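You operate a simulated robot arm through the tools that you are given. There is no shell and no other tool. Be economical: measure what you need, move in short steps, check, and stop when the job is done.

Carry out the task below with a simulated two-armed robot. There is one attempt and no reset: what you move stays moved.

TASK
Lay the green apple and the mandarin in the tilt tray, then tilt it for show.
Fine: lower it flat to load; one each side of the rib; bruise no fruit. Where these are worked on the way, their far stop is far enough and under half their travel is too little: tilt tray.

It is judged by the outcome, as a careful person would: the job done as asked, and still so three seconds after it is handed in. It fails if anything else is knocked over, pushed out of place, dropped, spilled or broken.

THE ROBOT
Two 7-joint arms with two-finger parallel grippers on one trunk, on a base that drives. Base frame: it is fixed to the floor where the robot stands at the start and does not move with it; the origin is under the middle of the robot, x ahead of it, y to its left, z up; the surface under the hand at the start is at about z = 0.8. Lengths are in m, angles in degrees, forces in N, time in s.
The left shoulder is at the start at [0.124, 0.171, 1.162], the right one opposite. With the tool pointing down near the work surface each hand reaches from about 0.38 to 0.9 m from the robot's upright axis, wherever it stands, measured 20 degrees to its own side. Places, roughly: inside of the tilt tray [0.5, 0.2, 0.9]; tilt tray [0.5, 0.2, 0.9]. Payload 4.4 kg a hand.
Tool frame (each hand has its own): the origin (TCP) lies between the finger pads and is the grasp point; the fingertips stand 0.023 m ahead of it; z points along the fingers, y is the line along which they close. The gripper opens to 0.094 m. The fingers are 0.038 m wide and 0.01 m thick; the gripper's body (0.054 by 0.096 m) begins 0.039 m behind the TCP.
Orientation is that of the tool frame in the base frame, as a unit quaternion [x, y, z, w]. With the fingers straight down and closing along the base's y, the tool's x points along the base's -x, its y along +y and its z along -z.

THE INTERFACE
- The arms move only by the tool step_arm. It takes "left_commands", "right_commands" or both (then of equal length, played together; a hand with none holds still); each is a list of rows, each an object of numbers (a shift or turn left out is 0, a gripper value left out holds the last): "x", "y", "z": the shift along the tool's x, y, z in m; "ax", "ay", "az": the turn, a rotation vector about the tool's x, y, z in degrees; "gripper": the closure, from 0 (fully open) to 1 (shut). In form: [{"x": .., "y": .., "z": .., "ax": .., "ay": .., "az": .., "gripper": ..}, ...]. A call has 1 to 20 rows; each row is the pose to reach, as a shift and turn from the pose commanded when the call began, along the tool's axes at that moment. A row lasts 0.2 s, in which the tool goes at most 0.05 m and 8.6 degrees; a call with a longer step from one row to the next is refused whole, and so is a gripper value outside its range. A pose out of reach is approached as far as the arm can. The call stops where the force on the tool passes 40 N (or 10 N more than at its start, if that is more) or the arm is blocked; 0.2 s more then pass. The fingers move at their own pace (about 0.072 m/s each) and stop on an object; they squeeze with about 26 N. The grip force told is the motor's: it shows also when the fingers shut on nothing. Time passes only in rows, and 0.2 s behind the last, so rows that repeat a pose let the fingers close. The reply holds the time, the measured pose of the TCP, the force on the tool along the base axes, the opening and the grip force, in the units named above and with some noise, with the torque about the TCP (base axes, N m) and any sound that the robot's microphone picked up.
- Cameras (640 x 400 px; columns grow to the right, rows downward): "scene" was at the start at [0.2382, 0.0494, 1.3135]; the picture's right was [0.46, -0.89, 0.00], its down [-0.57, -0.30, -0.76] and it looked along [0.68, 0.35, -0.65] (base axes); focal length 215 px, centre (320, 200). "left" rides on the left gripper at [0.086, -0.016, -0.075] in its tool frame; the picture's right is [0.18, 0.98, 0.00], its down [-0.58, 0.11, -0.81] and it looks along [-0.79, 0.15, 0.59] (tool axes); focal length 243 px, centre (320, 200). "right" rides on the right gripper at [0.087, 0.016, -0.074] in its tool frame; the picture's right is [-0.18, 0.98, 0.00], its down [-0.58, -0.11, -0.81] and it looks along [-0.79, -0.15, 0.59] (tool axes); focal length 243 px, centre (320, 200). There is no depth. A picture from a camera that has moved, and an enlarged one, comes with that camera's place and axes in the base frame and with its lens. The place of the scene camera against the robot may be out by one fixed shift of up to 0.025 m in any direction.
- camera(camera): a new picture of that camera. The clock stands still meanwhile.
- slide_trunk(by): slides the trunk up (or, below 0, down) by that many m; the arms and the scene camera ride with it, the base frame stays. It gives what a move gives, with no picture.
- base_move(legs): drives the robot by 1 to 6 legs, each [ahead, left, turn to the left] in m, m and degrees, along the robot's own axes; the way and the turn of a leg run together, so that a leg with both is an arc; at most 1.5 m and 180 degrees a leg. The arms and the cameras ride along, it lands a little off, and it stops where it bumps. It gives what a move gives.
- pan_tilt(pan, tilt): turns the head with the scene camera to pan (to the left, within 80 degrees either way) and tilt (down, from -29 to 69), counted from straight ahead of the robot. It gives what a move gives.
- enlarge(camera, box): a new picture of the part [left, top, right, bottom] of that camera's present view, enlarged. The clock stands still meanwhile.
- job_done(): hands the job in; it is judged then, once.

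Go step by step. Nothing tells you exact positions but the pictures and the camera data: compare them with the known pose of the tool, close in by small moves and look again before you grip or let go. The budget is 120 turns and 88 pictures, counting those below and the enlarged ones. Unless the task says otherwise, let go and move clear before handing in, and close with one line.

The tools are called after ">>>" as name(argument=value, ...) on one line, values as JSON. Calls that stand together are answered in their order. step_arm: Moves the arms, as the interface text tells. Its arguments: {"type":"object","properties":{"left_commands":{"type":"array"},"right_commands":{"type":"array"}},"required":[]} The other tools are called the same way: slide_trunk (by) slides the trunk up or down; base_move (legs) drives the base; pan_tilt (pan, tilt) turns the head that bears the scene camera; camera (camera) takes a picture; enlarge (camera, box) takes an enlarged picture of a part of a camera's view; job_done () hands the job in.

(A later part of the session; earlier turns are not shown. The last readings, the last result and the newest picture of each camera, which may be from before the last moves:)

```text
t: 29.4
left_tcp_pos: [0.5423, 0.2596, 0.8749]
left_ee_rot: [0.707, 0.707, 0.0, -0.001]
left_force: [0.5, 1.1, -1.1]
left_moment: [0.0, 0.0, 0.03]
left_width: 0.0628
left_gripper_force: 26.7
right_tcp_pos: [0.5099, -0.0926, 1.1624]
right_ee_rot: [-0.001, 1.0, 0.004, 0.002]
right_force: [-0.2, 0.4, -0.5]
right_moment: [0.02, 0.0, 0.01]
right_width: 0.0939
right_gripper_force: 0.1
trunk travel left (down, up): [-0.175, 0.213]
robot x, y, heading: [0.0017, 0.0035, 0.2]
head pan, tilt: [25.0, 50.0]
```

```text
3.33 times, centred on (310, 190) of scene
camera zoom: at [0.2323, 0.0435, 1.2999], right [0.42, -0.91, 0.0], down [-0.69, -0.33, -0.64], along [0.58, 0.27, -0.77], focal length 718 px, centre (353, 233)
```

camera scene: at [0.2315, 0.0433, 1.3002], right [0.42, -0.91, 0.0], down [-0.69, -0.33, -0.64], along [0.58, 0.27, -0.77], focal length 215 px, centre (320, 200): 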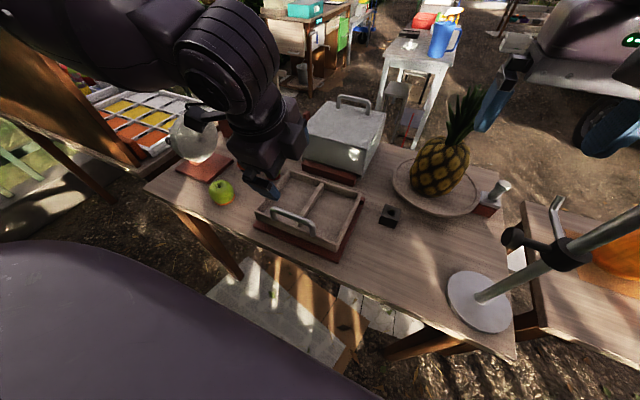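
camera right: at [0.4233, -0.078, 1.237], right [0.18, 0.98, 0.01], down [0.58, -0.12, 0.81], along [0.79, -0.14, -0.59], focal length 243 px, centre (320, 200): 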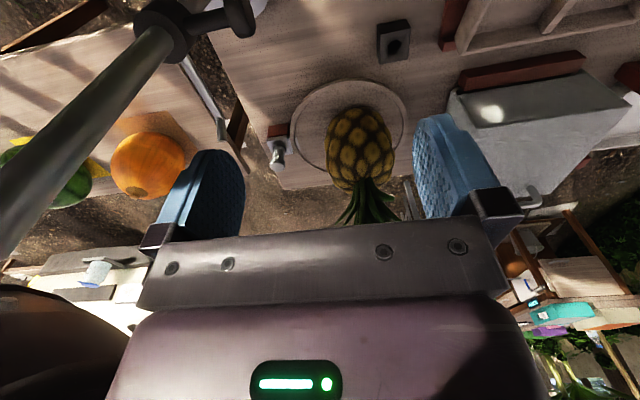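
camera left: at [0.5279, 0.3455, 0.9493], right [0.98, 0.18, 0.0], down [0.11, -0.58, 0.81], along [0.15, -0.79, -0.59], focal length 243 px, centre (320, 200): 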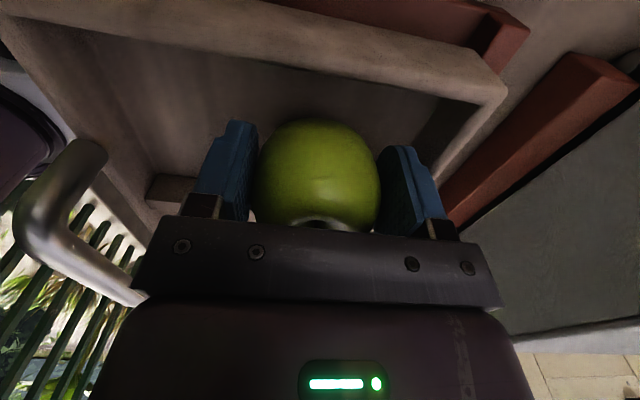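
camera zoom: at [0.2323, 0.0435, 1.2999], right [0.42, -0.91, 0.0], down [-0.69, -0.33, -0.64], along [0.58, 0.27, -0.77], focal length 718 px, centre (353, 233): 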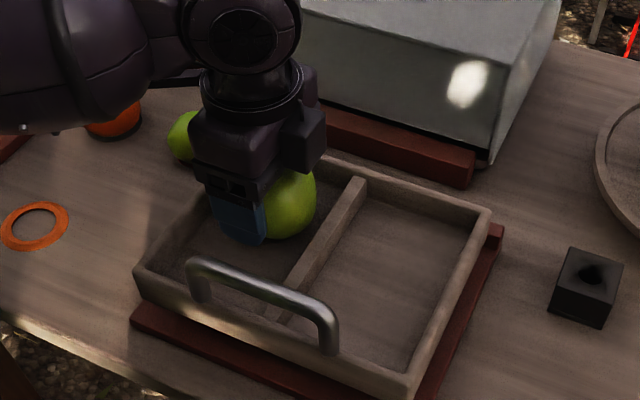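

>>> step_arm(left_commands=[{"z": 0.004}, {"z": 0.008}])

>>> enlarge(camera="left", box=[160, 60, 480, 260])

```text
t: 30.0
left_tcp_pos: [0.5446, 0.2589, 0.8682]
left_ee_rot: [0.707, 0.707, 0.001, 0.0]
left_force: [-2.8, 0.9, 11.3]
left_moment: [0.0, -0.13, 0.02]
left_width: 0.0627
left_gripper_force: 25.6
right_tcp_pos: [0.5066, -0.0915, 1.1634]
right_ee_rot: [-0.001, 1.0, 0.005, 0.002]
right_force: [-0.3, 0.8, -0.5]
right_moment: [0.01, -0.03, -0.02]
right_width: 0.0938
right_gripper_force: 0.0
trunk travel left (down, up): [-0.175, 0.213]
robot x, y, heading: [-0.0025, -0.0002, 0.1]
head pan, tilt: [25.0, 50.0]
```

```text
2.00 times, centred on (320, 160) of left
camera zoom: at [0.5277, 0.3456, 0.9438], right [0.98, 0.18, 0.0], down [0.11, -0.58, 0.81], along [0.15, -0.79, -0.59], focal length 485 px, centre (320, 280)
```

zoom: 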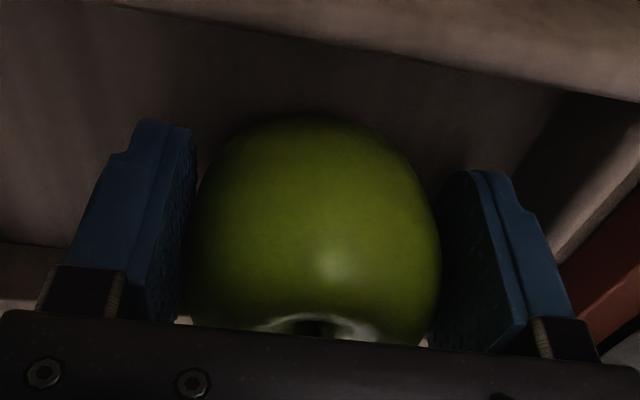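

It touches the tray floor (11 N). I'll ease up 2 mm, open slowly and retreat upward.

>>> step_arm(left_commands=[{"z": -0.001}, {"z": -0.001, "gripper": 0.3}, {"z": -0.001, "gripper": 0.25}, {"z": -0.001, "gripper": 0.18}, {"z": -0.001, "gripper": 0.15}])

>>> enlarge(camera="left", box=[160, 60, 480, 260])

```text
t: 31.2
left_tcp_pos: [0.545, 0.2598, 0.8681]
left_ee_rot: [0.707, 0.707, -0.001, -0.001]
left_force: [-1.7, 0.1, -1.1]
left_moment: [0.02, 0.05, -0.01]
left_width: 0.0792
left_gripper_force: 0.1
right_tcp_pos: [0.5085, -0.0918, 1.1619]
right_ee_rot: [0.0, 1.0, 0.004, 0.002]
right_force: [0.7, -0.4, -0.1]
right_moment: [-0.01, 0.04, -0.01]
right_width: 0.0943
right_gripper_force: 0.2
trunk travel left (down, up): [-0.175, 0.213]
robot x, y, heading: [-0.0004, 0.0028, 0.1]
head pan, tilt: [25.0, 50.0]
```

```text
2.00 times, centred on (320, 160) of left
camera zoom: at [0.5278, 0.3457, 0.9425], right [0.98, 0.18, 0.0], down [0.11, -0.58, 0.81], along [0.15, -0.79, -0.59], focal length 485 px, centre (320, 280)
```

zoom: 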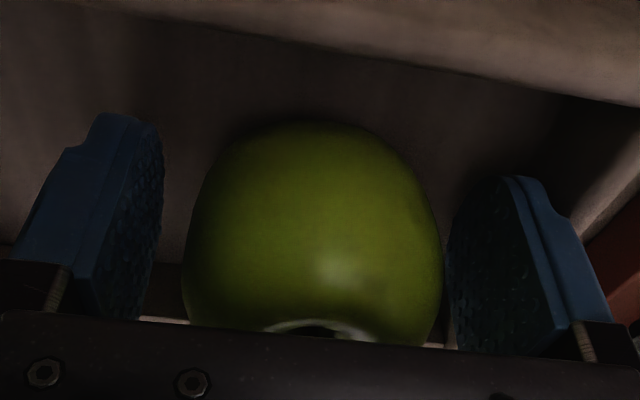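

>>> step_arm(left_commands=[{"z": -0.01}, {"z": -0.025}, {"z": -0.045}, {"z": -0.075}, {"z": -0.11}, {"z": -0.15}])

>>> enlarge(camera="scene", box=[140, 80, 400, 280])

>>> camera(camera="left")

```text
t: 32.6
left_tcp_pos: [0.5444, 0.26, 1.0192]
left_ee_rot: [0.707, 0.707, -0.001, -0.002]
left_force: [0.6, -0.6, 0.0]
left_moment: [-0.01, 0.0, 0.03]
left_width: 0.0801
left_gripper_force: 0.0
right_tcp_pos: [0.5092, -0.0918, 1.163]
right_ee_rot: [-0.001, 1.0, 0.005, 0.002]
right_force: [0.0, 0.4, -0.7]
right_moment: [0.0, 0.01, 0.01]
right_width: 0.094
right_gripper_force: 0.0
trunk travel left (down, up): [-0.175, 0.213]
robot x, y, heading: [0.0008, -0.0007, 0.1]
head pan, tilt: [25.0, 50.0]
```

```text
2.00 times, centred on (270, 180) of scene
camera zoom: at [0.2316, 0.0431, 1.3001], right [0.42, -0.91, 0.0], down [-0.69, -0.33, -0.64], along [0.58, 0.27, -0.77], focal length 431 px, centre (420, 240)
```

zoom: 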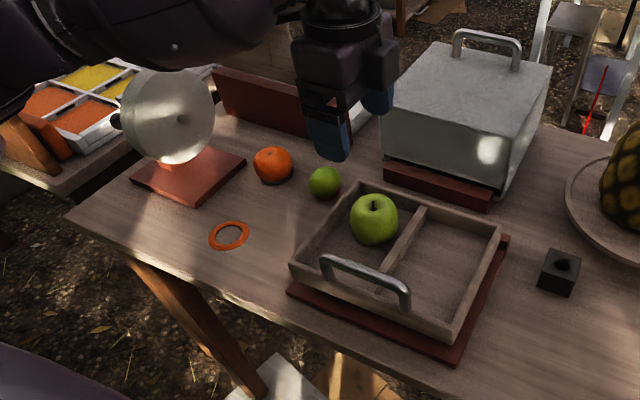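

```text
49 pictures are left
camera left: at [0.5277, 0.3454, 1.0944], right [0.98, 0.18, 0.0], down [0.11, -0.58, 0.81], along [0.15, -0.79, -0.59], focal length 243 px, centre (320, 200)
```

left: 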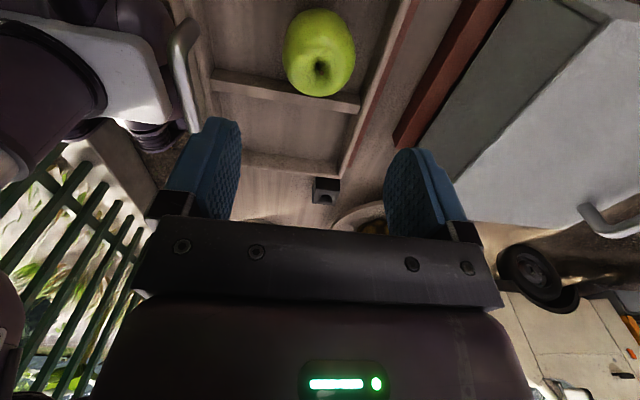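

The apple rests in the left compartment. Now I turn the left hand back (closing along y) and move it over the mandarin.

>>> step_arm(left_commands=[{"x": 0.02, "y": 0.006, "az": -8.2}, {"x": 0.04, "y": 0.012, "az": -16.4}, {"x": 0.06, "y": 0.018, "az": -24.5}, {"x": 0.08, "y": 0.024, "az": -32.7}, {"x": 0.1, "y": 0.03, "az": -40.9}, {"x": 0.12, "y": 0.036, "az": -49.1}, {"x": 0.14, "y": 0.042, "az": -57.3}, {"x": 0.16, "y": 0.048, "az": -65.5}, {"x": 0.18, "y": 0.055, "az": -73.6}, {"x": 0.205, "y": 0.062, "az": -81.8}, {"x": 0.227, "y": 0.07, "az": -90}])

>>> camera(camera="left")

```text
t: 35.0
left_tcp_pos: [0.615, 0.4872, 1.0169]
left_ee_rot: [-0.002, 1.0, 0.0, -0.002]
left_force: [0.1, 0.7, 0.1]
left_moment: [0.05, 0.02, -0.02]
left_width: 0.0798
left_gripper_force: 0.0
right_tcp_pos: [0.5102, -0.092, 1.1609]
right_ee_rot: [0.0, 1.0, 0.005, 0.001]
right_force: [-0.2, 0.2, 1.4]
right_moment: [0.01, 0.0, -0.01]
right_width: 0.0942
right_gripper_force: 0.0
trunk travel left (down, up): [-0.175, 0.213]
robot x, y, heading: [0.0009, -0.0034, -0.2]
head pan, tilt: [25.0, 50.0]
```

```text
48 pictures are left
camera left: at [0.5282, 0.4699, 1.0922], right [-0.19, 0.98, 0.0], down [0.58, 0.11, 0.8], along [0.79, 0.15, -0.59], focal length 243 px, centre (320, 200)
```

left: 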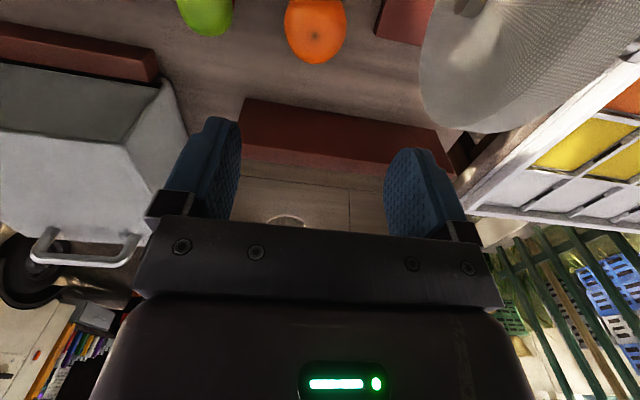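

>>> step_arm(left_commands=[{"x": 0.001, "y": -0.004, "z": 0.04}, {"x": 0.001, "y": -0.004, "z": 0.085}])

>>> camera(camera="left")

>>> enlarge(camera="scene", box=[140, 60, 300, 200])

```text
t: 35.6
left_tcp_pos: [0.6129, 0.4841, 0.9322]
left_ee_rot: [0.001, 1.0, 0.001, -0.002]
left_force: [-0.5, 0.3, -0.9]
left_moment: [-0.02, 0.04, 0.0]
left_width: 0.0801
left_gripper_force: 0.1
right_tcp_pos: [0.5098, -0.0924, 1.1618]
right_ee_rot: [-0.001, 1.0, 0.004, 0.0]
right_force: [-0.4, 0.5, -0.1]
right_moment: [-0.01, -0.01, 0.02]
right_width: 0.0939
right_gripper_force: 0.1
trunk travel left (down, up): [-0.175, 0.213]
robot x, y, heading: [-0.0019, -0.0006, 0.2]
head pan, tilt: [25.0, 50.0]
```

```text
47 pictures are left
camera left: at [0.5267, 0.4667, 1.0063], right [-0.18, 0.98, 0.0], down [0.58, 0.11, 0.8], along [0.79, 0.15, -0.59], focal length 243 px, centre (320, 200)
```

left: 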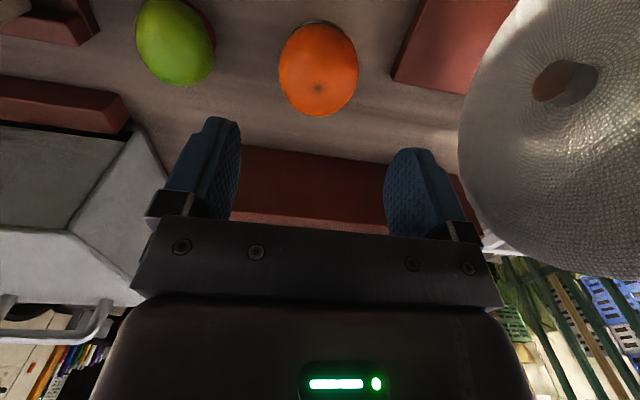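

```text
2.86 times, centred on (220, 130) of scene
camera zoom: at [0.2326, 0.0437, 1.2997], right [0.42, -0.91, 0.0], down [-0.69, -0.33, -0.64], along [0.58, 0.27, -0.77], focal length 615 px, centre (606, 400)
```

zoom: 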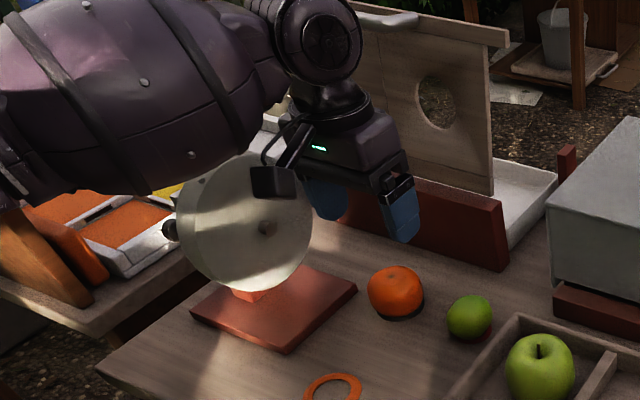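

Margins are fine: mandarin at about (0.608, 0.481), the globe edge about 27 mm clear. I'll descend in small rows and close gently.

>>> step_arm(left_commands=[{"x": 0.005, "y": -0.004, "z": 0.0}, {"x": 0.005, "y": -0.004, "z": 0.025}, {"x": 0.005, "y": -0.004, "z": 0.05}])

>>> camera(camera="left")

>>> camera(camera="scene")

```text
t: 36.4
left_tcp_pos: [0.6086, 0.4785, 0.882]
left_ee_rot: [0.001, 1.0, 0.0, -0.002]
left_force: [0.2, 0.3, 0.6]
left_moment: [-0.01, 0.03, 0.01]
left_width: 0.0797
left_gripper_force: 0.0
right_tcp_pos: [0.5101, -0.0925, 1.1613]
right_ee_rot: [-0.001, 1.0, 0.003, 0.001]
right_force: [0.8, 0.1, 0.0]
right_moment: [-0.01, 0.02, 0.01]
right_width: 0.0938
right_gripper_force: 0.1
trunk travel left (down, up): [-0.175, 0.213]
robot x, y, heading: [-0.0022, 0.0021, 0.2]
head pan, tilt: [25.0, 50.0]
```

```text
45 pictures are left
camera left: at [0.5221, 0.4618, 0.9566], right [-0.18, 0.98, 0.0], down [0.58, 0.11, 0.8], along [0.79, 0.15, -0.59], focal length 243 px, centre (320, 200)
```

left: 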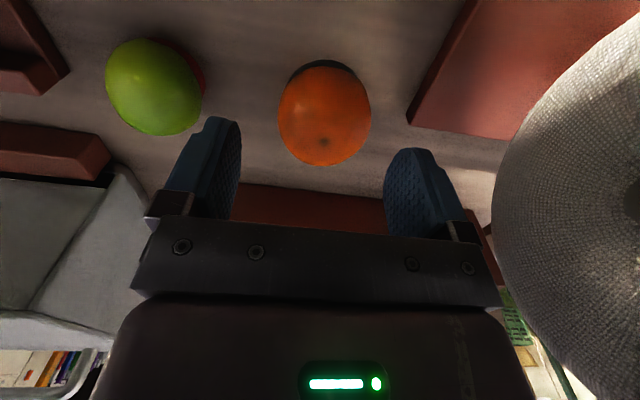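

```text
44 pictures are left
camera scene: at [0.2325, 0.0435, 1.2998], right [0.42, -0.91, 0.0], down [-0.69, -0.33, -0.64], along [0.58, 0.27, -0.77], focal length 215 px, centre (320, 200)
```

scene: 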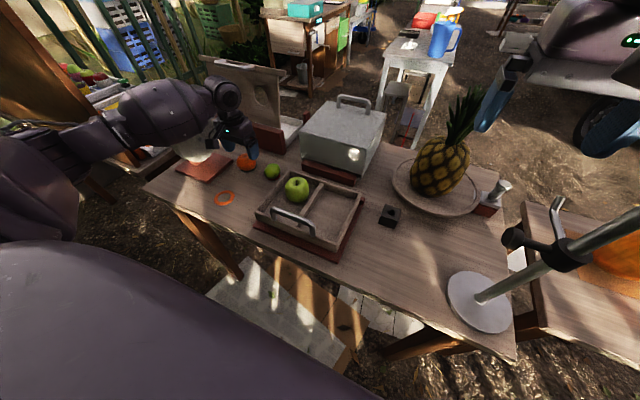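

>>> enlarge(camera="scene", box=[130, 70, 290, 210])

```text
2.86 times, centred on (210, 140) of scene
camera zoom: at [0.2325, 0.0435, 1.2998], right [0.42, -0.91, 0.0], down [-0.69, -0.33, -0.64], along [0.58, 0.27, -0.77], focal length 615 px, centre (634, 371)
```

zoom: 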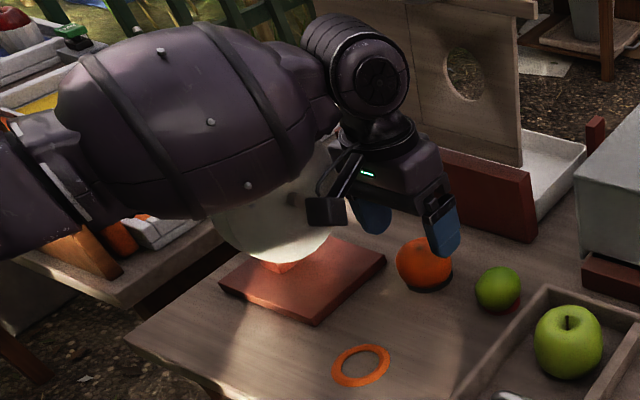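

>>> step_arm(left_commands=[{"y": 0.0015, "z": 0.015}, {"y": 0.0015, "z": 0.03}, {"y": 0.0015, "z": 0.044}, {"y": 0.0015, "z": 0.054}])

>>> camera(camera="left")

>>> enlarge(camera="scene", box=[130, 70, 290, 210])

```text
t: 37.4
left_tcp_pos: [0.6073, 0.4786, 0.8322]
left_ee_rot: [0.001, 1.0, 0.001, 0.0]
left_force: [-0.7, -0.6, 0.3]
left_moment: [0.02, 0.04, 0.02]
left_width: 0.08
left_gripper_force: 0.1
right_tcp_pos: [0.5081, -0.0936, 1.1625]
right_ee_rot: [-0.001, 1.0, 0.006, 0.002]
right_force: [0.0, 0.4, -0.2]
right_moment: [-0.01, 0.02, 0.0]
right_width: 0.0939
right_gripper_force: 0.0
trunk travel left (down, up): [-0.175, 0.213]
robot x, y, heading: [-0.0024, -0.0025, 0.0]
head pan, tilt: [25.0, 50.0]
```

```text
42 pictures are left
camera left: at [0.5204, 0.4626, 0.9057], right [-0.18, 0.98, 0.0], down [0.58, 0.11, 0.81], along [0.79, 0.15, -0.59], focal length 243 px, centre (320, 200)
```

left: 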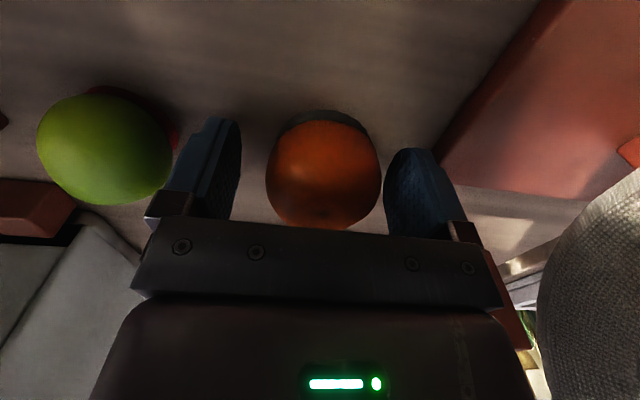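

```text
2.86 times, centred on (210, 140) of scene
camera zoom: at [0.2301, 0.0422, 1.3006], right [0.42, -0.91, 0.0], down [-0.69, -0.32, -0.64], along [0.58, 0.27, -0.77], focal length 615 px, centre (634, 371)
```

zoom: 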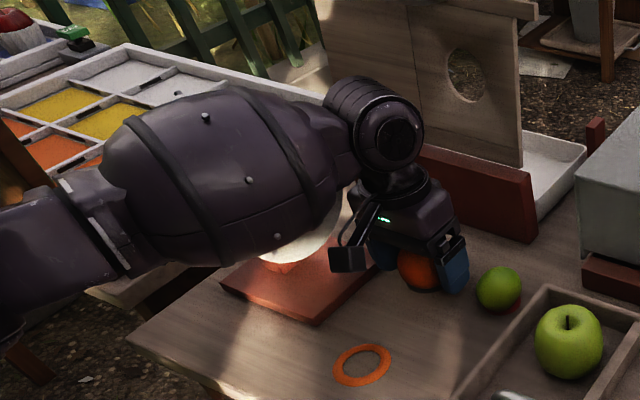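

>>> step_arm(left_commands=[{"y": 0.002, "z": 0.004}, {"y": 0.002, "z": 0.004, "gripper": 0.3}, {"y": 0.002, "z": 0.004, "gripper": 0.4}, {"y": 0.002, "z": 0.004, "gripper": 0.5}, {"y": 0.002, "z": 0.004, "gripper": 0.6}, {"y": 0.002, "z": 0.004, "gripper": 0.6}, {"y": 0.002, "z": 0.0}, {"y": 0.002, "z": -0.005}, {"y": 0.002, "z": -0.01}, {"y": 0.002, "z": -0.016}])

>>> camera(camera="left")

```text
t: 39.6
left_tcp_pos: [0.6069, 0.4842, 0.8446]
left_ee_rot: [-0.002, 1.0, 0.0, -0.003]
left_force: [-0.7, 0.4, -1.4]
left_moment: [0.02, 0.01, -0.02]
left_width: 0.0589
left_gripper_force: 25.3
right_tcp_pos: [0.5087, -0.091, 1.1613]
right_ee_rot: [-0.002, 1.0, 0.004, 0.002]
right_force: [-1.0, 0.6, -0.4]
right_moment: [-0.03, 0.01, 0.0]
right_width: 0.0941
right_gripper_force: 0.0
trunk travel left (down, up): [-0.175, 0.213]
robot x, y, heading: [-0.0005, 0.0013, -0.1]
head pan, tilt: [25.0, 50.0]
```

```text
40 pictures are left
camera left: at [0.5209, 0.4669, 0.919], right [-0.19, 0.98, 0.0], down [0.58, 0.11, 0.8], along [0.79, 0.15, -0.6], focal length 243 px, centre (320, 200)
```

left: 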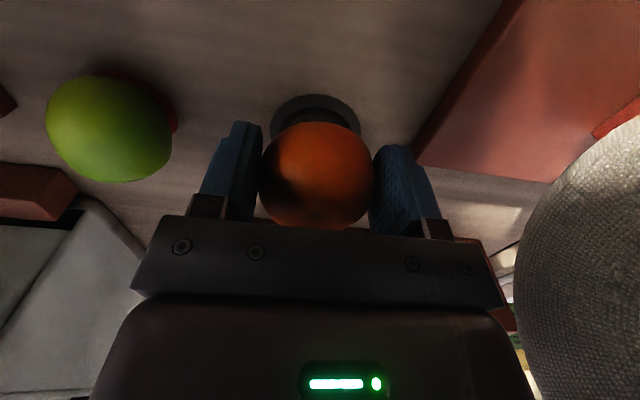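

Mandarin held. Lifting straight up, slowly.

>>> step_arm(left_commands=[{"z": -0.01}, {"z": -0.025}, {"z": -0.043}, {"z": -0.061}, {"z": -0.08}, {"z": -0.099}, {"z": -0.118}, {"z": -0.135}, {"z": -0.148}, {"z": -0.155}])

>>> step_arm(left_commands=[{"x": 0.003, "y": -0.01, "az": 2}, {"x": 0.006, "y": -0.027, "az": 7}, {"x": 0.009, "y": -0.045, "az": 12}, {"x": 0.012, "y": -0.063, "az": 17}, {"x": 0.015, "y": -0.081, "az": 22}, {"x": 0.018, "y": -0.099, "az": 27}, {"x": 0.021, "y": -0.117, "az": 32}, {"x": 0.025, "y": -0.135, "az": 37}, {"x": 0.028, "y": -0.153, "az": 42}, {"x": 0.032, "y": -0.171, "az": 47}, {"x": 0.036, "y": -0.189, "az": 52}, {"x": 0.04, "y": -0.207, "az": 57}, {"x": 0.044, "y": -0.225, "az": 62}, {"x": 0.048, "y": -0.243, "az": 67}, {"x": 0.052, "y": -0.261, "az": 72}, {"x": 0.056, "y": -0.279, "az": 77}, {"x": 0.059, "y": -0.297, "az": 82}, {"x": 0.061, "y": -0.313, "az": 86}, {"x": 0.062, "y": -0.325, "az": 89}, {"x": 0.063, "y": -0.331, "az": 90}])

>>> camera(camera="left")

>>> enlarge(camera="scene", box=[140, 80, 400, 280])

```text
t: 41.8
left_tcp_pos: [0.6081, 0.4822, 1.0013]
left_ee_rot: [0.0, 1.0, 0.0, -0.001]
left_force: [-0.4, 0.2, -1.3]
left_moment: [0.0, 0.01, 0.02]
left_width: 0.0591
left_gripper_force: 26.3
right_tcp_pos: [0.5091, -0.0924, 1.162]
right_ee_rot: [-0.002, 1.0, 0.004, 0.002]
right_force: [-0.4, -0.1, 0.7]
right_moment: [0.01, -0.01, 0.02]
right_width: 0.0941
right_gripper_force: 0.1
trunk travel left (down, up): [-0.175, 0.213]
robot x, y, heading: [-0.0035, 0.0039, 0.3]
head pan, tilt: [25.0, 50.0]
```

```text
t: 46.0
left_tcp_pos: [0.5457, 0.1516, 0.9999]
left_ee_rot: [0.707, 0.707, -0.002, -0.002]
left_force: [1.0, 0.0, -2.0]
left_moment: [0.01, 0.01, -0.02]
left_width: 0.0588
left_gripper_force: 26.2
right_tcp_pos: [0.5098, -0.0926, 1.162]
right_ee_rot: [0.0, 1.0, 0.003, 0.002]
right_force: [-0.5, 0.1, -0.7]
right_moment: [0.02, 0.01, -0.03]
right_width: 0.0939
right_gripper_force: 0.1
trunk travel left (down, up): [-0.175, 0.213]
robot x, y, heading: [0.0002, -0.0022, 0.0]
head pan, tilt: [25.0, 50.0]
```

```text
39 pictures are left
camera left: at [0.5299, 0.2369, 1.0749], right [0.98, 0.18, 0.0], down [0.11, -0.58, 0.81], along [0.15, -0.79, -0.59], focal length 243 px, centre (320, 200)
```

left: 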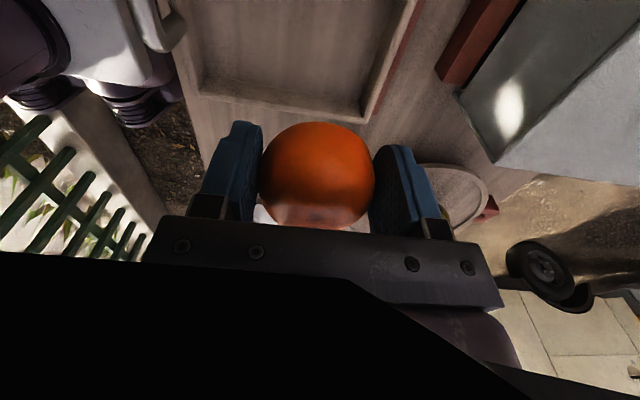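

```text
2.00 times, centred on (270, 180) of scene
camera zoom: at [0.2322, 0.0434, 1.2999], right [0.42, -0.91, 0.0], down [-0.69, -0.33, -0.64], along [0.58, 0.27, -0.77], focal length 431 px, centre (420, 240)
```

zoom: 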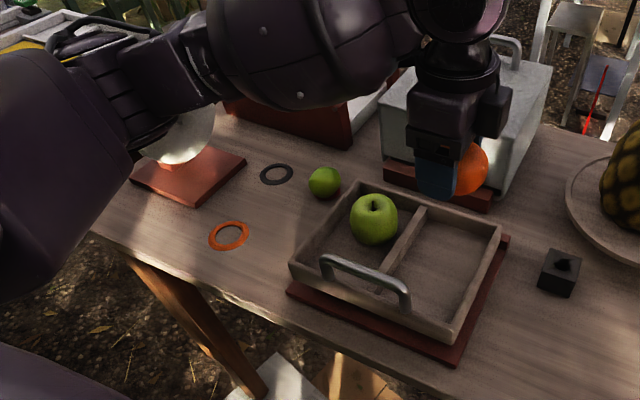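

>>> pan_tilt(pan=15, tilt=25)

>>> camera(camera="scene")

>>> camera(camera="right")

```text
t: 46.9
left_tcp_pos: [0.5467, 0.1516, 1.0012]
left_ee_rot: [0.707, 0.707, 0.0, -0.002]
left_force: [0.3, -0.2, -0.5]
left_moment: [0.01, 0.01, 0.0]
left_width: 0.0586
left_gripper_force: 25.8
right_tcp_pos: [0.5103, -0.0919, 1.1614]
right_ee_rot: [-0.001, 1.0, 0.004, 0.002]
right_force: [-0.5, -0.4, -0.5]
right_moment: [0.0, 0.02, -0.01]
right_width: 0.0939
right_gripper_force: 0.1
trunk travel left (down, up): [-0.175, 0.213]
robot x, y, heading: [-0.0014, -0.0024, 0.0]
head pan, tilt: [15.0, 25.0]
```

```text
37 pictures are left
camera scene: at [0.2514, 0.0348, 1.3373], right [0.26, -0.97, 0.0], down [-0.41, -0.11, -0.91], along [0.87, 0.24, -0.42], focal length 215 px, centre (320, 200)
```

scene: 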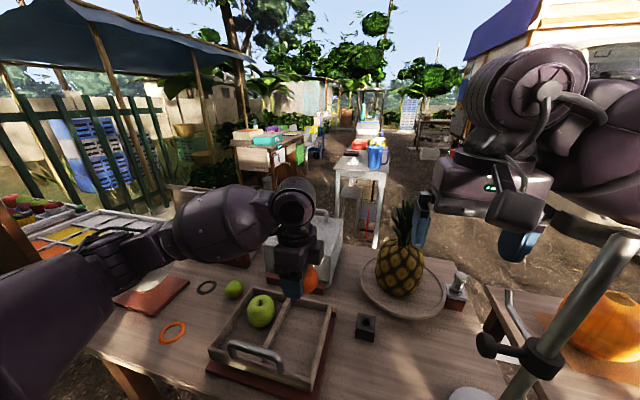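

```text
36 pictures are left
camera right: at [0.423, -0.0773, 1.2369], right [0.18, 0.98, 0.01], down [0.58, -0.12, 0.81], along [0.79, -0.14, -0.59], focal length 243 px, centre (320, 200)
```

right: 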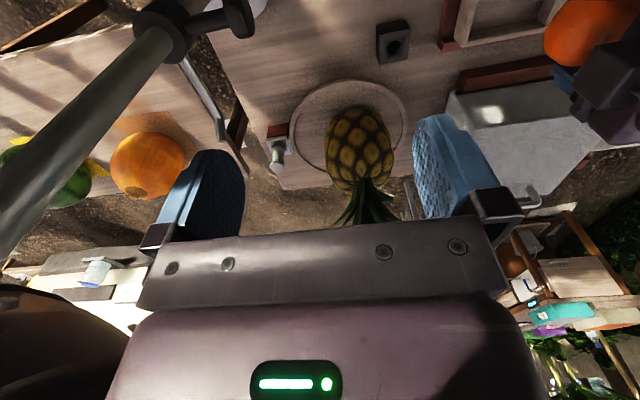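

All clear around the hands. Lowering the mandarin into the right compartment.

>>> pan_tilt(pan=25, tilt=50)

>>> step_arm(left_commands=[{"x": -0.003, "z": 0.01}, {"x": -0.003, "z": 0.028}, {"x": -0.003, "z": 0.046}, {"x": -0.003, "z": 0.064}, {"x": -0.003, "z": 0.08}, {"x": -0.003, "z": 0.095}, {"x": -0.003, "z": 0.105}])

>>> enlarge(camera="scene", box=[220, 110, 380, 250])

>>> camera(camera="left")

```text
t: 47.8
left_tcp_pos: [0.546, 0.1518, 1.0004]
left_ee_rot: [0.707, 0.707, -0.002, -0.001]
left_force: [-0.6, 0.1, -0.7]
left_moment: [-0.01, 0.01, 0.0]
left_width: 0.0588
left_gripper_force: 26.1
right_tcp_pos: [0.5104, -0.0917, 1.1622]
right_ee_rot: [-0.001, 1.0, 0.004, 0.002]
right_force: [0.8, -0.5, 0.3]
right_moment: [-0.01, 0.01, -0.02]
right_width: 0.0941
right_gripper_force: 0.1
trunk travel left (down, up): [-0.175, 0.213]
robot x, y, heading: [-0.002, 0.0021, 0.2]
head pan, tilt: [25.0, 50.0]
```

```text
t: 49.4
left_tcp_pos: [0.5458, 0.1487, 0.8952]
left_ee_rot: [0.707, 0.707, -0.001, -0.001]
left_force: [-0.3, -0.9, -0.9]
left_moment: [0.0, -0.01, -0.01]
left_width: 0.0587
left_gripper_force: 25.6
right_tcp_pos: [0.5098, -0.0916, 1.1612]
right_ee_rot: [-0.001, 1.0, 0.005, 0.002]
right_force: [0.0, 0.0, -0.6]
right_moment: [0.03, 0.03, 0.01]
right_width: 0.0939
right_gripper_force: 0.2
trunk travel left (down, up): [-0.175, 0.213]
robot x, y, heading: [0.005, 0.0009, 0.3]
head pan, tilt: [25.0, 50.0]
```

```text
2.86 times, centred on (300, 180) of scene
camera zoom: at [0.2323, 0.0435, 1.2999], right [0.42, -0.91, 0.0], down [-0.69, -0.33, -0.64], along [0.58, 0.27, -0.77], focal length 615 px, centre (377, 257)
```

zoom: 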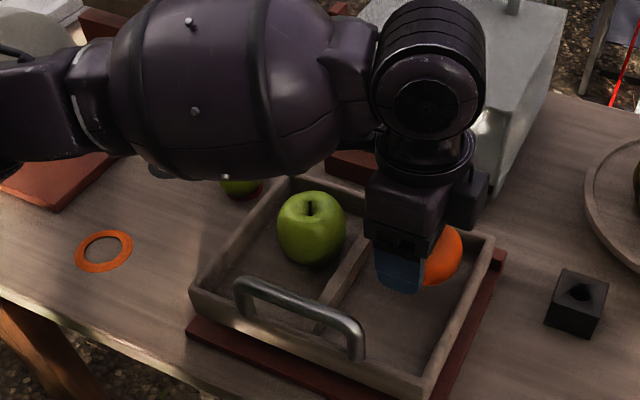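

```text
34 pictures are left
camera left: at [0.5291, 0.2339, 0.9696], right [0.98, 0.18, 0.0], down [0.11, -0.58, 0.81], along [0.15, -0.79, -0.59], focal length 243 px, centre (320, 200)
```

left: 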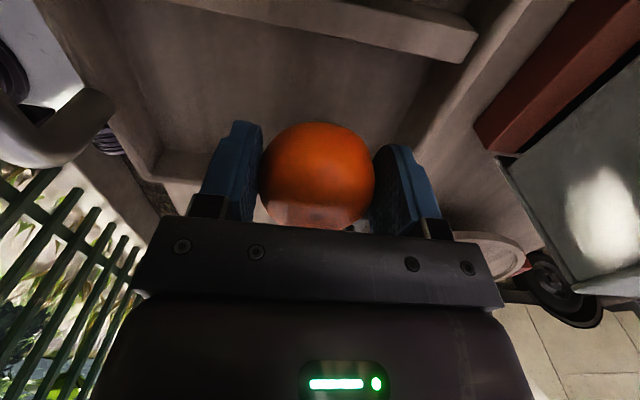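

>>> step_arm(left_commands=[{"z": 0.008}, {"z": 0.015}, {"z": 0.02}])

```text
t: 50.1
left_tcp_pos: [0.5449, 0.1478, 0.8753]
left_ee_rot: [0.707, 0.707, -0.002, -0.002]
left_force: [-0.4, 0.4, -0.6]
left_moment: [0.02, 0.01, -0.02]
left_width: 0.0586
left_gripper_force: 26.0
right_tcp_pos: [0.5093, -0.0913, 1.162]
right_ee_rot: [-0.001, 1.0, 0.005, 0.002]
right_force: [0.3, 0.1, 0.4]
right_moment: [-0.02, 0.01, 0.0]
right_width: 0.0942
right_gripper_force: 0.1
trunk travel left (down, up): [-0.175, 0.213]
robot x, y, heading: [-0.0019, 0.0026, -0.0]
head pan, tilt: [25.0, 50.0]
```

>>> step_arm(left_commands=[{"z": 0.002}, {"z": 0.004}])

```text
t: 50.8
left_tcp_pos: [0.5443, 0.1482, 0.8711]
left_ee_rot: [0.708, 0.706, -0.001, -0.002]
left_force: [-0.7, -0.2, -0.5]
left_moment: [-0.01, 0.01, 0.01]
left_width: 0.0588
left_gripper_force: 25.9
right_tcp_pos: [0.5074, -0.0925, 1.1616]
right_ee_rot: [-0.001, 1.0, 0.004, 0.001]
right_force: [-0.6, -0.4, 0.4]
right_moment: [-0.01, 0.02, -0.02]
right_width: 0.094
right_gripper_force: 0.0
trunk travel left (down, up): [-0.175, 0.213]
robot x, y, heading: [0.0001, 0.0013, -0.0]
head pan, tilt: [25.0, 50.0]
```

>>> step_arm(left_commands=[{"z": 0.002}, {"z": 0.004}])

```text
t: 51.4
left_tcp_pos: [0.5452, 0.1475, 0.8696]
left_ee_rot: [0.707, 0.707, 0.0, 0.002]
left_force: [-1.9, 2.7, 17.7]
left_moment: [-0.1, -0.2, 0.03]
left_width: 0.059
left_gripper_force: 26.0
right_tcp_pos: [0.5074, -0.0916, 1.1627]
right_ee_rot: [0.0, 1.0, 0.005, 0.003]
right_force: [0.1, 0.0, 0.8]
right_moment: [0.0, -0.02, -0.02]
right_width: 0.0942
right_gripper_force: 0.1
trunk travel left (down, up): [-0.175, 0.213]
robot x, y, heading: [0.0019, -0.0011, 0.1]
head pan, tilt: [25.0, 50.0]
```

Touched down. I'll ease up 2 mm, open slowly and lift away.

>>> step_arm(left_commands=[{"z": -0.0025}, {"z": -0.0025, "gripper": 0.35}, {"z": -0.0025, "gripper": 0.28}, {"z": -0.0025, "gripper": 0.2}, {"z": -0.0025, "gripper": 0.17}, {"z": -0.015}, {"z": -0.035}, {"z": -0.06}, {"z": -0.09}, {"z": -0.13}])

>>> enlarge(camera="scene", box=[220, 110, 380, 250])

>>> camera(camera="left")

```text
t: 53.5
left_tcp_pos: [0.5455, 0.1476, 0.9983]
left_ee_rot: [0.707, 0.707, -0.001, 0.0]
left_force: [-1.0, 0.2, 0.1]
left_moment: [0.01, -0.02, 0.03]
left_width: 0.0782
left_gripper_force: 0.1
right_tcp_pos: [0.5087, -0.0925, 1.1621]
right_ee_rot: [-0.002, 1.0, 0.005, 0.002]
right_force: [0.1, -0.1, -0.6]
right_moment: [0.0, 0.01, -0.01]
right_width: 0.0939
right_gripper_force: 0.0
trunk travel left (down, up): [-0.175, 0.213]
robot x, y, heading: [-0.0038, -0.0001, 0.2]
head pan, tilt: [25.0, 50.0]
```

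```text
2.86 times, centred on (300, 180) of scene
camera zoom: at [0.2315, 0.0432, 1.3002], right [0.42, -0.91, 0.0], down [-0.69, -0.33, -0.64], along [0.58, 0.27, -0.77], focal length 615 px, centre (377, 257)
```

zoom: 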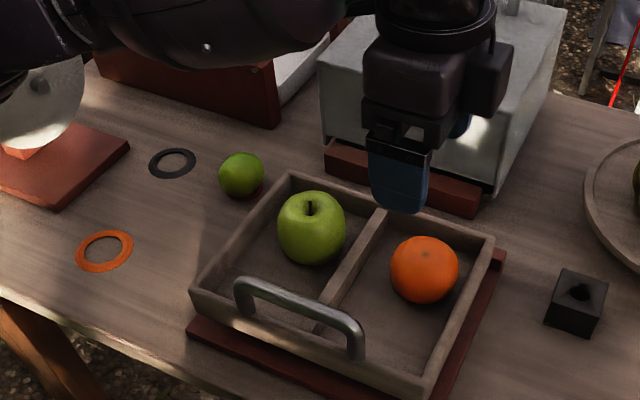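

```text
32 pictures are left
camera left: at [0.5289, 0.2334, 1.0729], right [0.98, 0.18, 0.0], down [0.11, -0.58, 0.81], along [0.15, -0.79, -0.59], focal length 243 px, centre (320, 200)
```

left: 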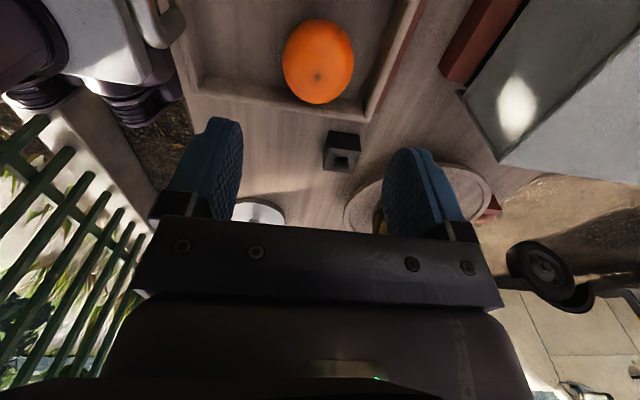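

Both fruits lie one each side of the rib. Now I'll regrasp the handle (flat position about x 0.44, y 0.207, z 0.90) with the hand tilted a little.

>>> step_arm(left_commands=[{"x": 0.02, "y": -0.035, "z": 0, "ax": -3, "gripper": 0.1}, {"x": 0.04, "y": -0.07, "z": 0, "ax": -6}, {"x": 0.059, "y": -0.105, "z": 0, "ax": -9}, {"x": 0.059, "y": -0.105, "z": 0.03, "ax": -9}])

>>> camera(camera="left")

>>> enlarge(camera="scene", box=[220, 110, 380, 250])

```text
t: 54.5
left_tcp_pos: [0.4448, 0.2066, 0.9668]
left_ee_rot: [0.705, 0.705, 0.054, 0.054]
left_force: [0.4, 0.0, 0.0]
left_moment: [0.0, -0.01, 0.02]
left_width: 0.0847
left_gripper_force: 0.0
left hand out of reach, approached as far as the arm can: row 3, 4
right_tcp_pos: [0.5098, -0.0924, 1.1622]
right_ee_rot: [0.0, 1.0, 0.003, 0.001]
right_force: [-0.3, 0.7, 0.4]
right_moment: [0.0, -0.03, -0.01]
right_width: 0.094
right_gripper_force: 0.0
trunk travel left (down, up): [-0.175, 0.213]
robot x, y, heading: [-0.0022, -0.0002, 0.0]
head pan, tilt: [25.0, 50.0]
```

```text
31 pictures are left
camera left: at [0.417, 0.2926, 1.0377], right [0.97, 0.18, 0.15], down [-0.02, -0.58, 0.81], along [0.24, -0.79, -0.56], focal length 243 px, centre (320, 200)
```

left: 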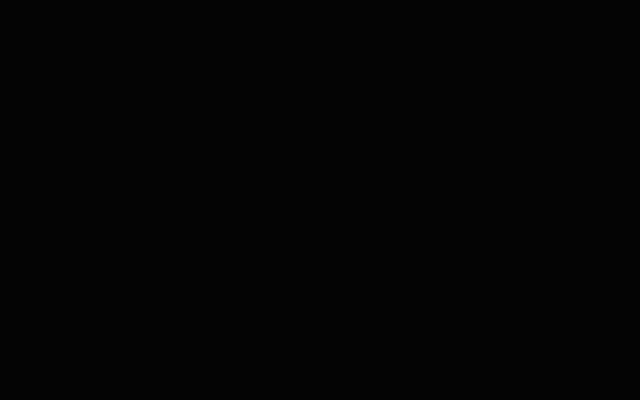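

```text
2.86 times, centred on (300, 180) of scene
camera zoom: at [0.2323, 0.0435, 1.2998], right [0.42, -0.91, 0.0], down [-0.69, -0.33, -0.64], along [0.58, 0.27, -0.77], focal length 615 px, centre (377, 257)
```

zoom: 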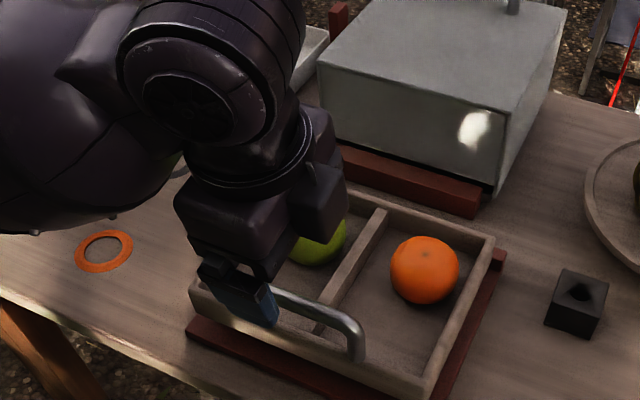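

The arm is folded too tight here (the wrist camera is buried in the forearm). I'll back the base 0.12 m for easier reach; the hand is above the handle and clear.

>>> base_move(legs=[[-0.12, 0, 0]])

>>> camera(camera="scene")

```text
t: 55.7
left_tcp_pos: [0.3833, 0.2045, 0.9654]
left_ee_rot: [0.707, 0.703, 0.053, 0.052]
left_force: [0.3, -0.2, 0.1]
left_moment: [0.03, 0.0, 0.0]
left_width: 0.0847
left_gripper_force: 0.0
right_tcp_pos: [0.4467, -0.0944, 1.1607]
right_ee_rot: [-0.001, 1.0, 0.004, 0.001]
right_force: [1.1, -0.4, -0.3]
right_moment: [-0.01, 0.01, 0.01]
right_width: 0.0939
right_gripper_force: 0.1
trunk travel left (down, up): [-0.175, 0.213]
robot x, y, heading: [-0.0634, 0.0004, 0.0]
head pan, tilt: [25.0, 50.0]
stopped in leg 1: the robot was blocked; the commanded pose is now the measured one
```

```text
29 pictures are left
camera scene: at [0.1707, 0.0422, 1.2993], right [0.42, -0.91, 0.0], down [-0.7, -0.32, -0.64], along [0.58, 0.27, -0.77], focal length 215 px, centre (320, 200)
```

scene: 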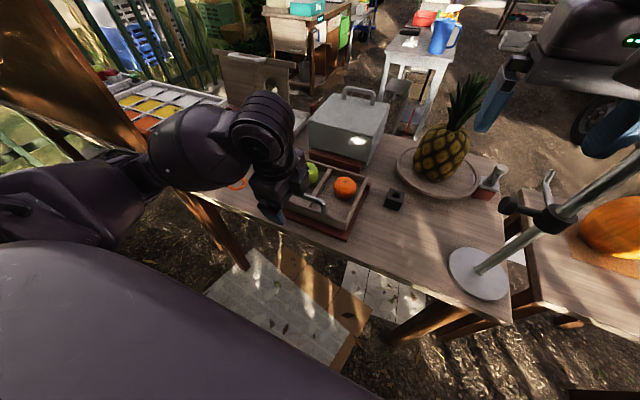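

It was blocked after 6 cm. I'll check what is near on both sides.

>>> pan_tilt(pan=75, tilt=30)

>>> camera(camera="scene")

>>> pan_tilt(pan=-70, tilt=30)

>>> camera(camera="scene")

```text
t: 56.8
left_tcp_pos: [0.3798, 0.2046, 0.9662]
left_ee_rot: [0.706, 0.704, 0.054, 0.053]
left_force: [0.0, 0.2, -0.1]
left_moment: [0.01, -0.02, 0.0]
left_width: 0.0844
left_gripper_force: 0.0
right_tcp_pos: [0.4454, -0.0941, 1.1617]
right_ee_rot: [-0.002, 1.0, 0.005, 0.003]
right_force: [-0.1, 1.1, -0.2]
right_moment: [0.0, -0.01, -0.02]
right_width: 0.0938
right_gripper_force: 0.1
trunk travel left (down, up): [-0.175, 0.213]
robot x, y, heading: [-0.061, -0.0001, 0.3]
head pan, tilt: [75.0, 30.0]
```

```text
28 pictures are left
camera scene: at [0.1223, 0.0971, 1.3294], right [0.97, -0.26, 0.0], down [-0.13, -0.48, -0.87], along [0.22, 0.84, -0.5], focal length 215 px, centre (320, 200)
```

scene: 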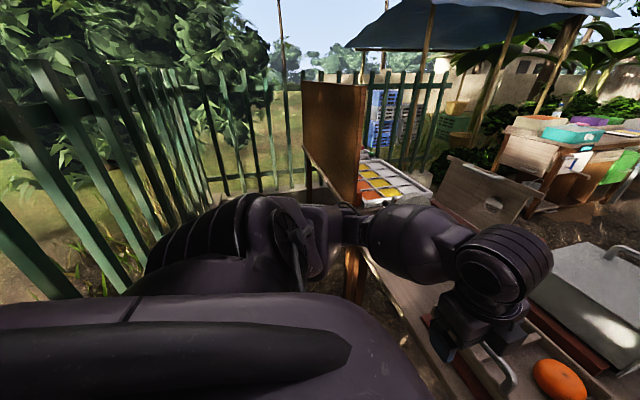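

```text
t: 59.1
left_tcp_pos: [0.381, 0.2052, 0.967]
left_ee_rot: [0.706, 0.704, 0.053, 0.054]
left_force: [0.4, -0.6, 0.8]
left_moment: [-0.01, -0.01, -0.02]
left_width: 0.0848
left_gripper_force: 0.1
right_tcp_pos: [0.4447, -0.0941, 1.1618]
right_ee_rot: [-0.002, 1.0, 0.005, 0.003]
right_force: [0.8, 0.6, 0.3]
right_moment: [-0.02, 0.0, 0.02]
right_width: 0.0941
right_gripper_force: 0.1
trunk travel left (down, up): [-0.175, 0.213]
robot x, y, heading: [-0.068, 0.0046, 0.2]
head pan, tilt: [-70.0, 30.0]
```

```text
27 pictures are left
camera scene: at [0.1298, -0.0752, 1.3294], right [-0.94, -0.34, 0.0], down [-0.17, 0.47, -0.87], along [0.3, -0.81, -0.5], focal length 215 px, centre (320, 200)
```

scene: 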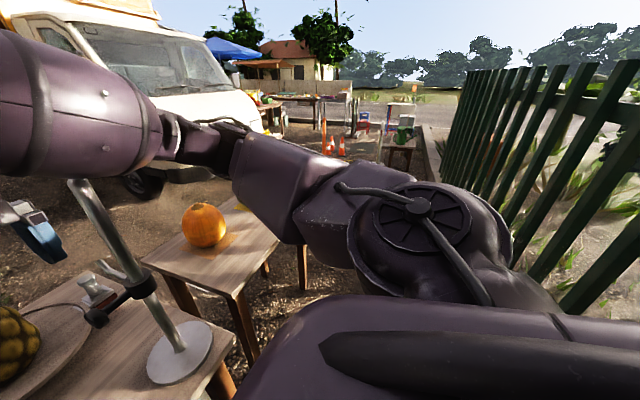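

A fence stands behind the robot; nothing was disturbed. With 6 cm more room I'll bring the hand forward above the handle again.

>>> step_arm(left_commands=[{"x": 0.001, "y": 0.02, "z": 0.003}, {"x": 0.001, "y": 0.04, "z": 0.006}, {"x": 0.001, "y": 0.059, "z": 0.009}])

>>> pan_tilt(pan=25, tilt=50)

>>> camera(camera="left")

>>> enlarge(camera="scene", box=[230, 130, 390, 250])

```text
t: 59.9
left_tcp_pos: [0.4386, 0.2068, 0.9668]
left_ee_rot: [0.707, 0.703, 0.053, 0.054]
left_force: [-0.1, 0.9, -0.2]
left_moment: [0.02, 0.02, -0.02]
left_width: 0.0847
left_gripper_force: 0.1
right_tcp_pos: [0.4442, -0.0939, 1.1625]
right_ee_rot: [-0.002, 1.0, 0.003, 0.002]
right_force: [-0.1, -0.5, -0.2]
right_moment: [0.03, 0.0, 0.01]
right_width: 0.0941
right_gripper_force: 0.0
trunk travel left (down, up): [-0.175, 0.213]
robot x, y, heading: [-0.0648, 0.003, -0.1]
head pan, tilt: [-70.0, 30.0]
```

```text
t: 61.6
left_tcp_pos: [0.4406, 0.2057, 0.9669]
left_ee_rot: [0.706, 0.704, 0.053, 0.053]
left_force: [0.4, -0.6, 0.1]
left_moment: [0.03, 0.0, 0.0]
left_width: 0.0844
left_gripper_force: 0.0
right_tcp_pos: [0.4442, -0.0934, 1.1625]
right_ee_rot: [-0.001, 1.0, 0.004, 0.003]
right_force: [-0.1, -0.1, 0.6]
right_moment: [0.0, -0.01, 0.01]
right_width: 0.0939
right_gripper_force: 0.0
trunk travel left (down, up): [-0.175, 0.213]
robot x, y, heading: [-0.0673, -0.0013, 0.1]
head pan, tilt: [25.0, 50.0]
```

```text
26 pictures are left
camera left: at [0.4128, 0.2916, 1.038], right [0.97, 0.18, 0.15], down [-0.02, -0.58, 0.81], along [0.23, -0.79, -0.56], focal length 243 px, centre (320, 200)
```

left: 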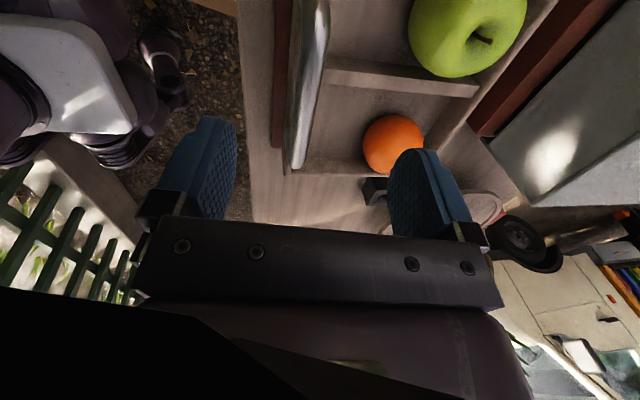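

```text
3.33 times, centred on (310, 190) of scene
camera zoom: at [0.1686, 0.0423, 1.2999], right [0.42, -0.91, 0.0], down [-0.69, -0.32, -0.64], along [0.58, 0.27, -0.77], focal length 718 px, centre (353, 233)
```

zoom: 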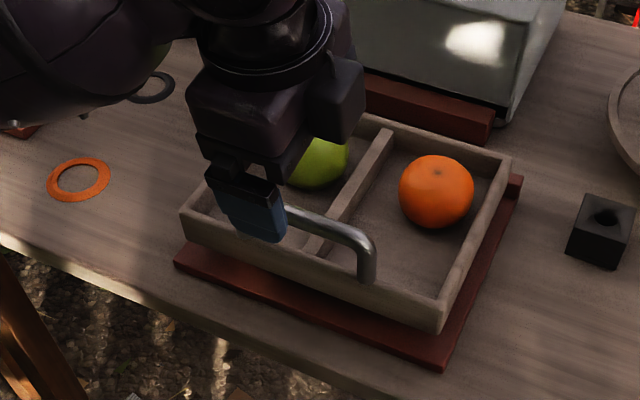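

>>> step_arm(left_commands=[{"y": -0.003, "z": 0.02}, {"y": -0.006, "z": 0.04}, {"y": -0.0095, "z": 0.062}, {"y": -0.0095, "z": 0.062, "gripper": 0.5}, {"y": -0.0095, "z": 0.062, "gripper": 0.9}, {"y": -0.0095, "z": 0.062, "gripper": 1}, {"y": -0.0095, "z": 0.062, "gripper": 1}])

>>> enlarge(camera="scene", box=[230, 130, 390, 250])

```text
t: 63.2
left_tcp_pos: [0.44, 0.2057, 0.904]
left_ee_rot: [0.706, 0.704, 0.053, 0.054]
left_force: [-4.2, -1.0, -2.4]
left_moment: [0.02, 0.07, 0.87]
left_width: 0.0135
left_gripper_force: 45.1
right_tcp_pos: [0.4446, -0.0943, 1.1613]
right_ee_rot: [-0.002, 1.0, 0.005, 0.003]
right_force: [-0.2, 0.1, -0.1]
right_moment: [0.01, 0.02, 0.01]
right_width: 0.0938
right_gripper_force: 0.0
trunk travel left (down, up): [-0.175, 0.213]
robot x, y, heading: [-0.0635, 0.0015, -0.0]
head pan, tilt: [25.0, 50.0]
```

```text
3.33 times, centred on (310, 190) of scene
camera zoom: at [0.1683, 0.0424, 1.2999], right [0.42, -0.91, 0.0], down [-0.69, -0.32, -0.64], along [0.58, 0.27, -0.77], focal length 718 px, centre (353, 233)
```

zoom: 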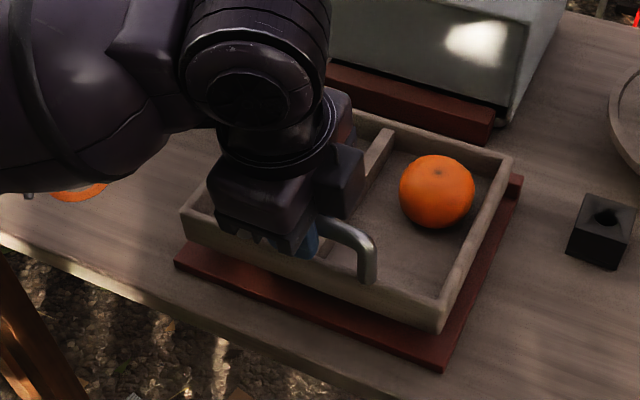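

The handle is gripped. I'll raise the tray slowly along its arc, so the fruit rolls gently to the far wall.

>>> step_arm(left_commands=[{"y": 0.001, "z": -0.0016, "ax": 0.6}, {"y": 0.002, "z": -0.0032, "ax": 1.2}, {"y": 0.003, "z": -0.0048, "ax": 1.8}, {"y": 0.004, "z": -0.0065, "ax": 2.5}, {"y": 0.0051, "z": -0.0081, "ax": 3.1}, {"y": 0.0061, "z": -0.0098, "ax": 3.7}, {"y": 0.0082, "z": -0.013, "ax": 5}, {"y": 0.0105, "z": -0.0161, "ax": 6.2}, {"y": 0.0128, "z": -0.0191, "ax": 7.5}, {"y": 0.0151, "z": -0.0221, "ax": 8.7}, {"y": 0.0174, "z": -0.0251, "ax": 10}])

>>> enlarge(camera="scene", box=[230, 130, 390, 250])

```text
t: 65.6
left_tcp_pos: [0.4552, 0.2053, 0.9297]
left_ee_rot: [0.708, 0.706, -0.007, -0.008]
left_force: [1.5, -3.3, -6.7]
left_moment: [-0.58, 0.12, 0.88]
left_width: 0.014
left_gripper_force: 44.6
right_tcp_pos: [0.4432, -0.0935, 1.1634]
right_ee_rot: [-0.001, 1.0, 0.005, 0.003]
right_force: [-0.1, 0.5, -0.6]
right_moment: [0.02, 0.0, 0.0]
right_width: 0.0941
right_gripper_force: 0.1
trunk travel left (down, up): [-0.175, 0.213]
robot x, y, heading: [-0.0611, 0.0006, 0.0]
head pan, tilt: [25.0, 50.0]
```

```text
3.33 times, centred on (310, 190) of scene
camera zoom: at [0.1691, 0.0421, 1.2998], right [0.42, -0.91, 0.0], down [-0.69, -0.32, -0.64], along [0.58, 0.27, -0.77], focal length 718 px, centre (353, 233)
```

zoom: 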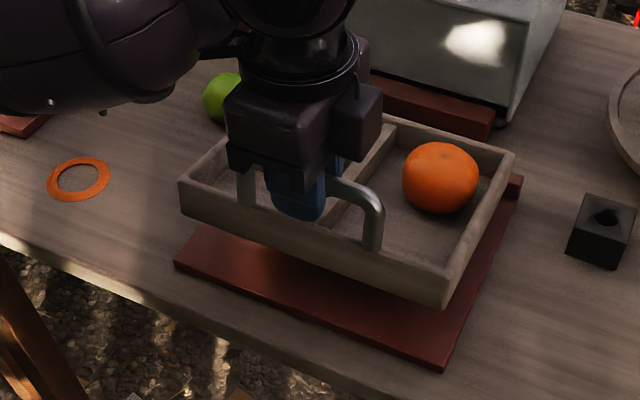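

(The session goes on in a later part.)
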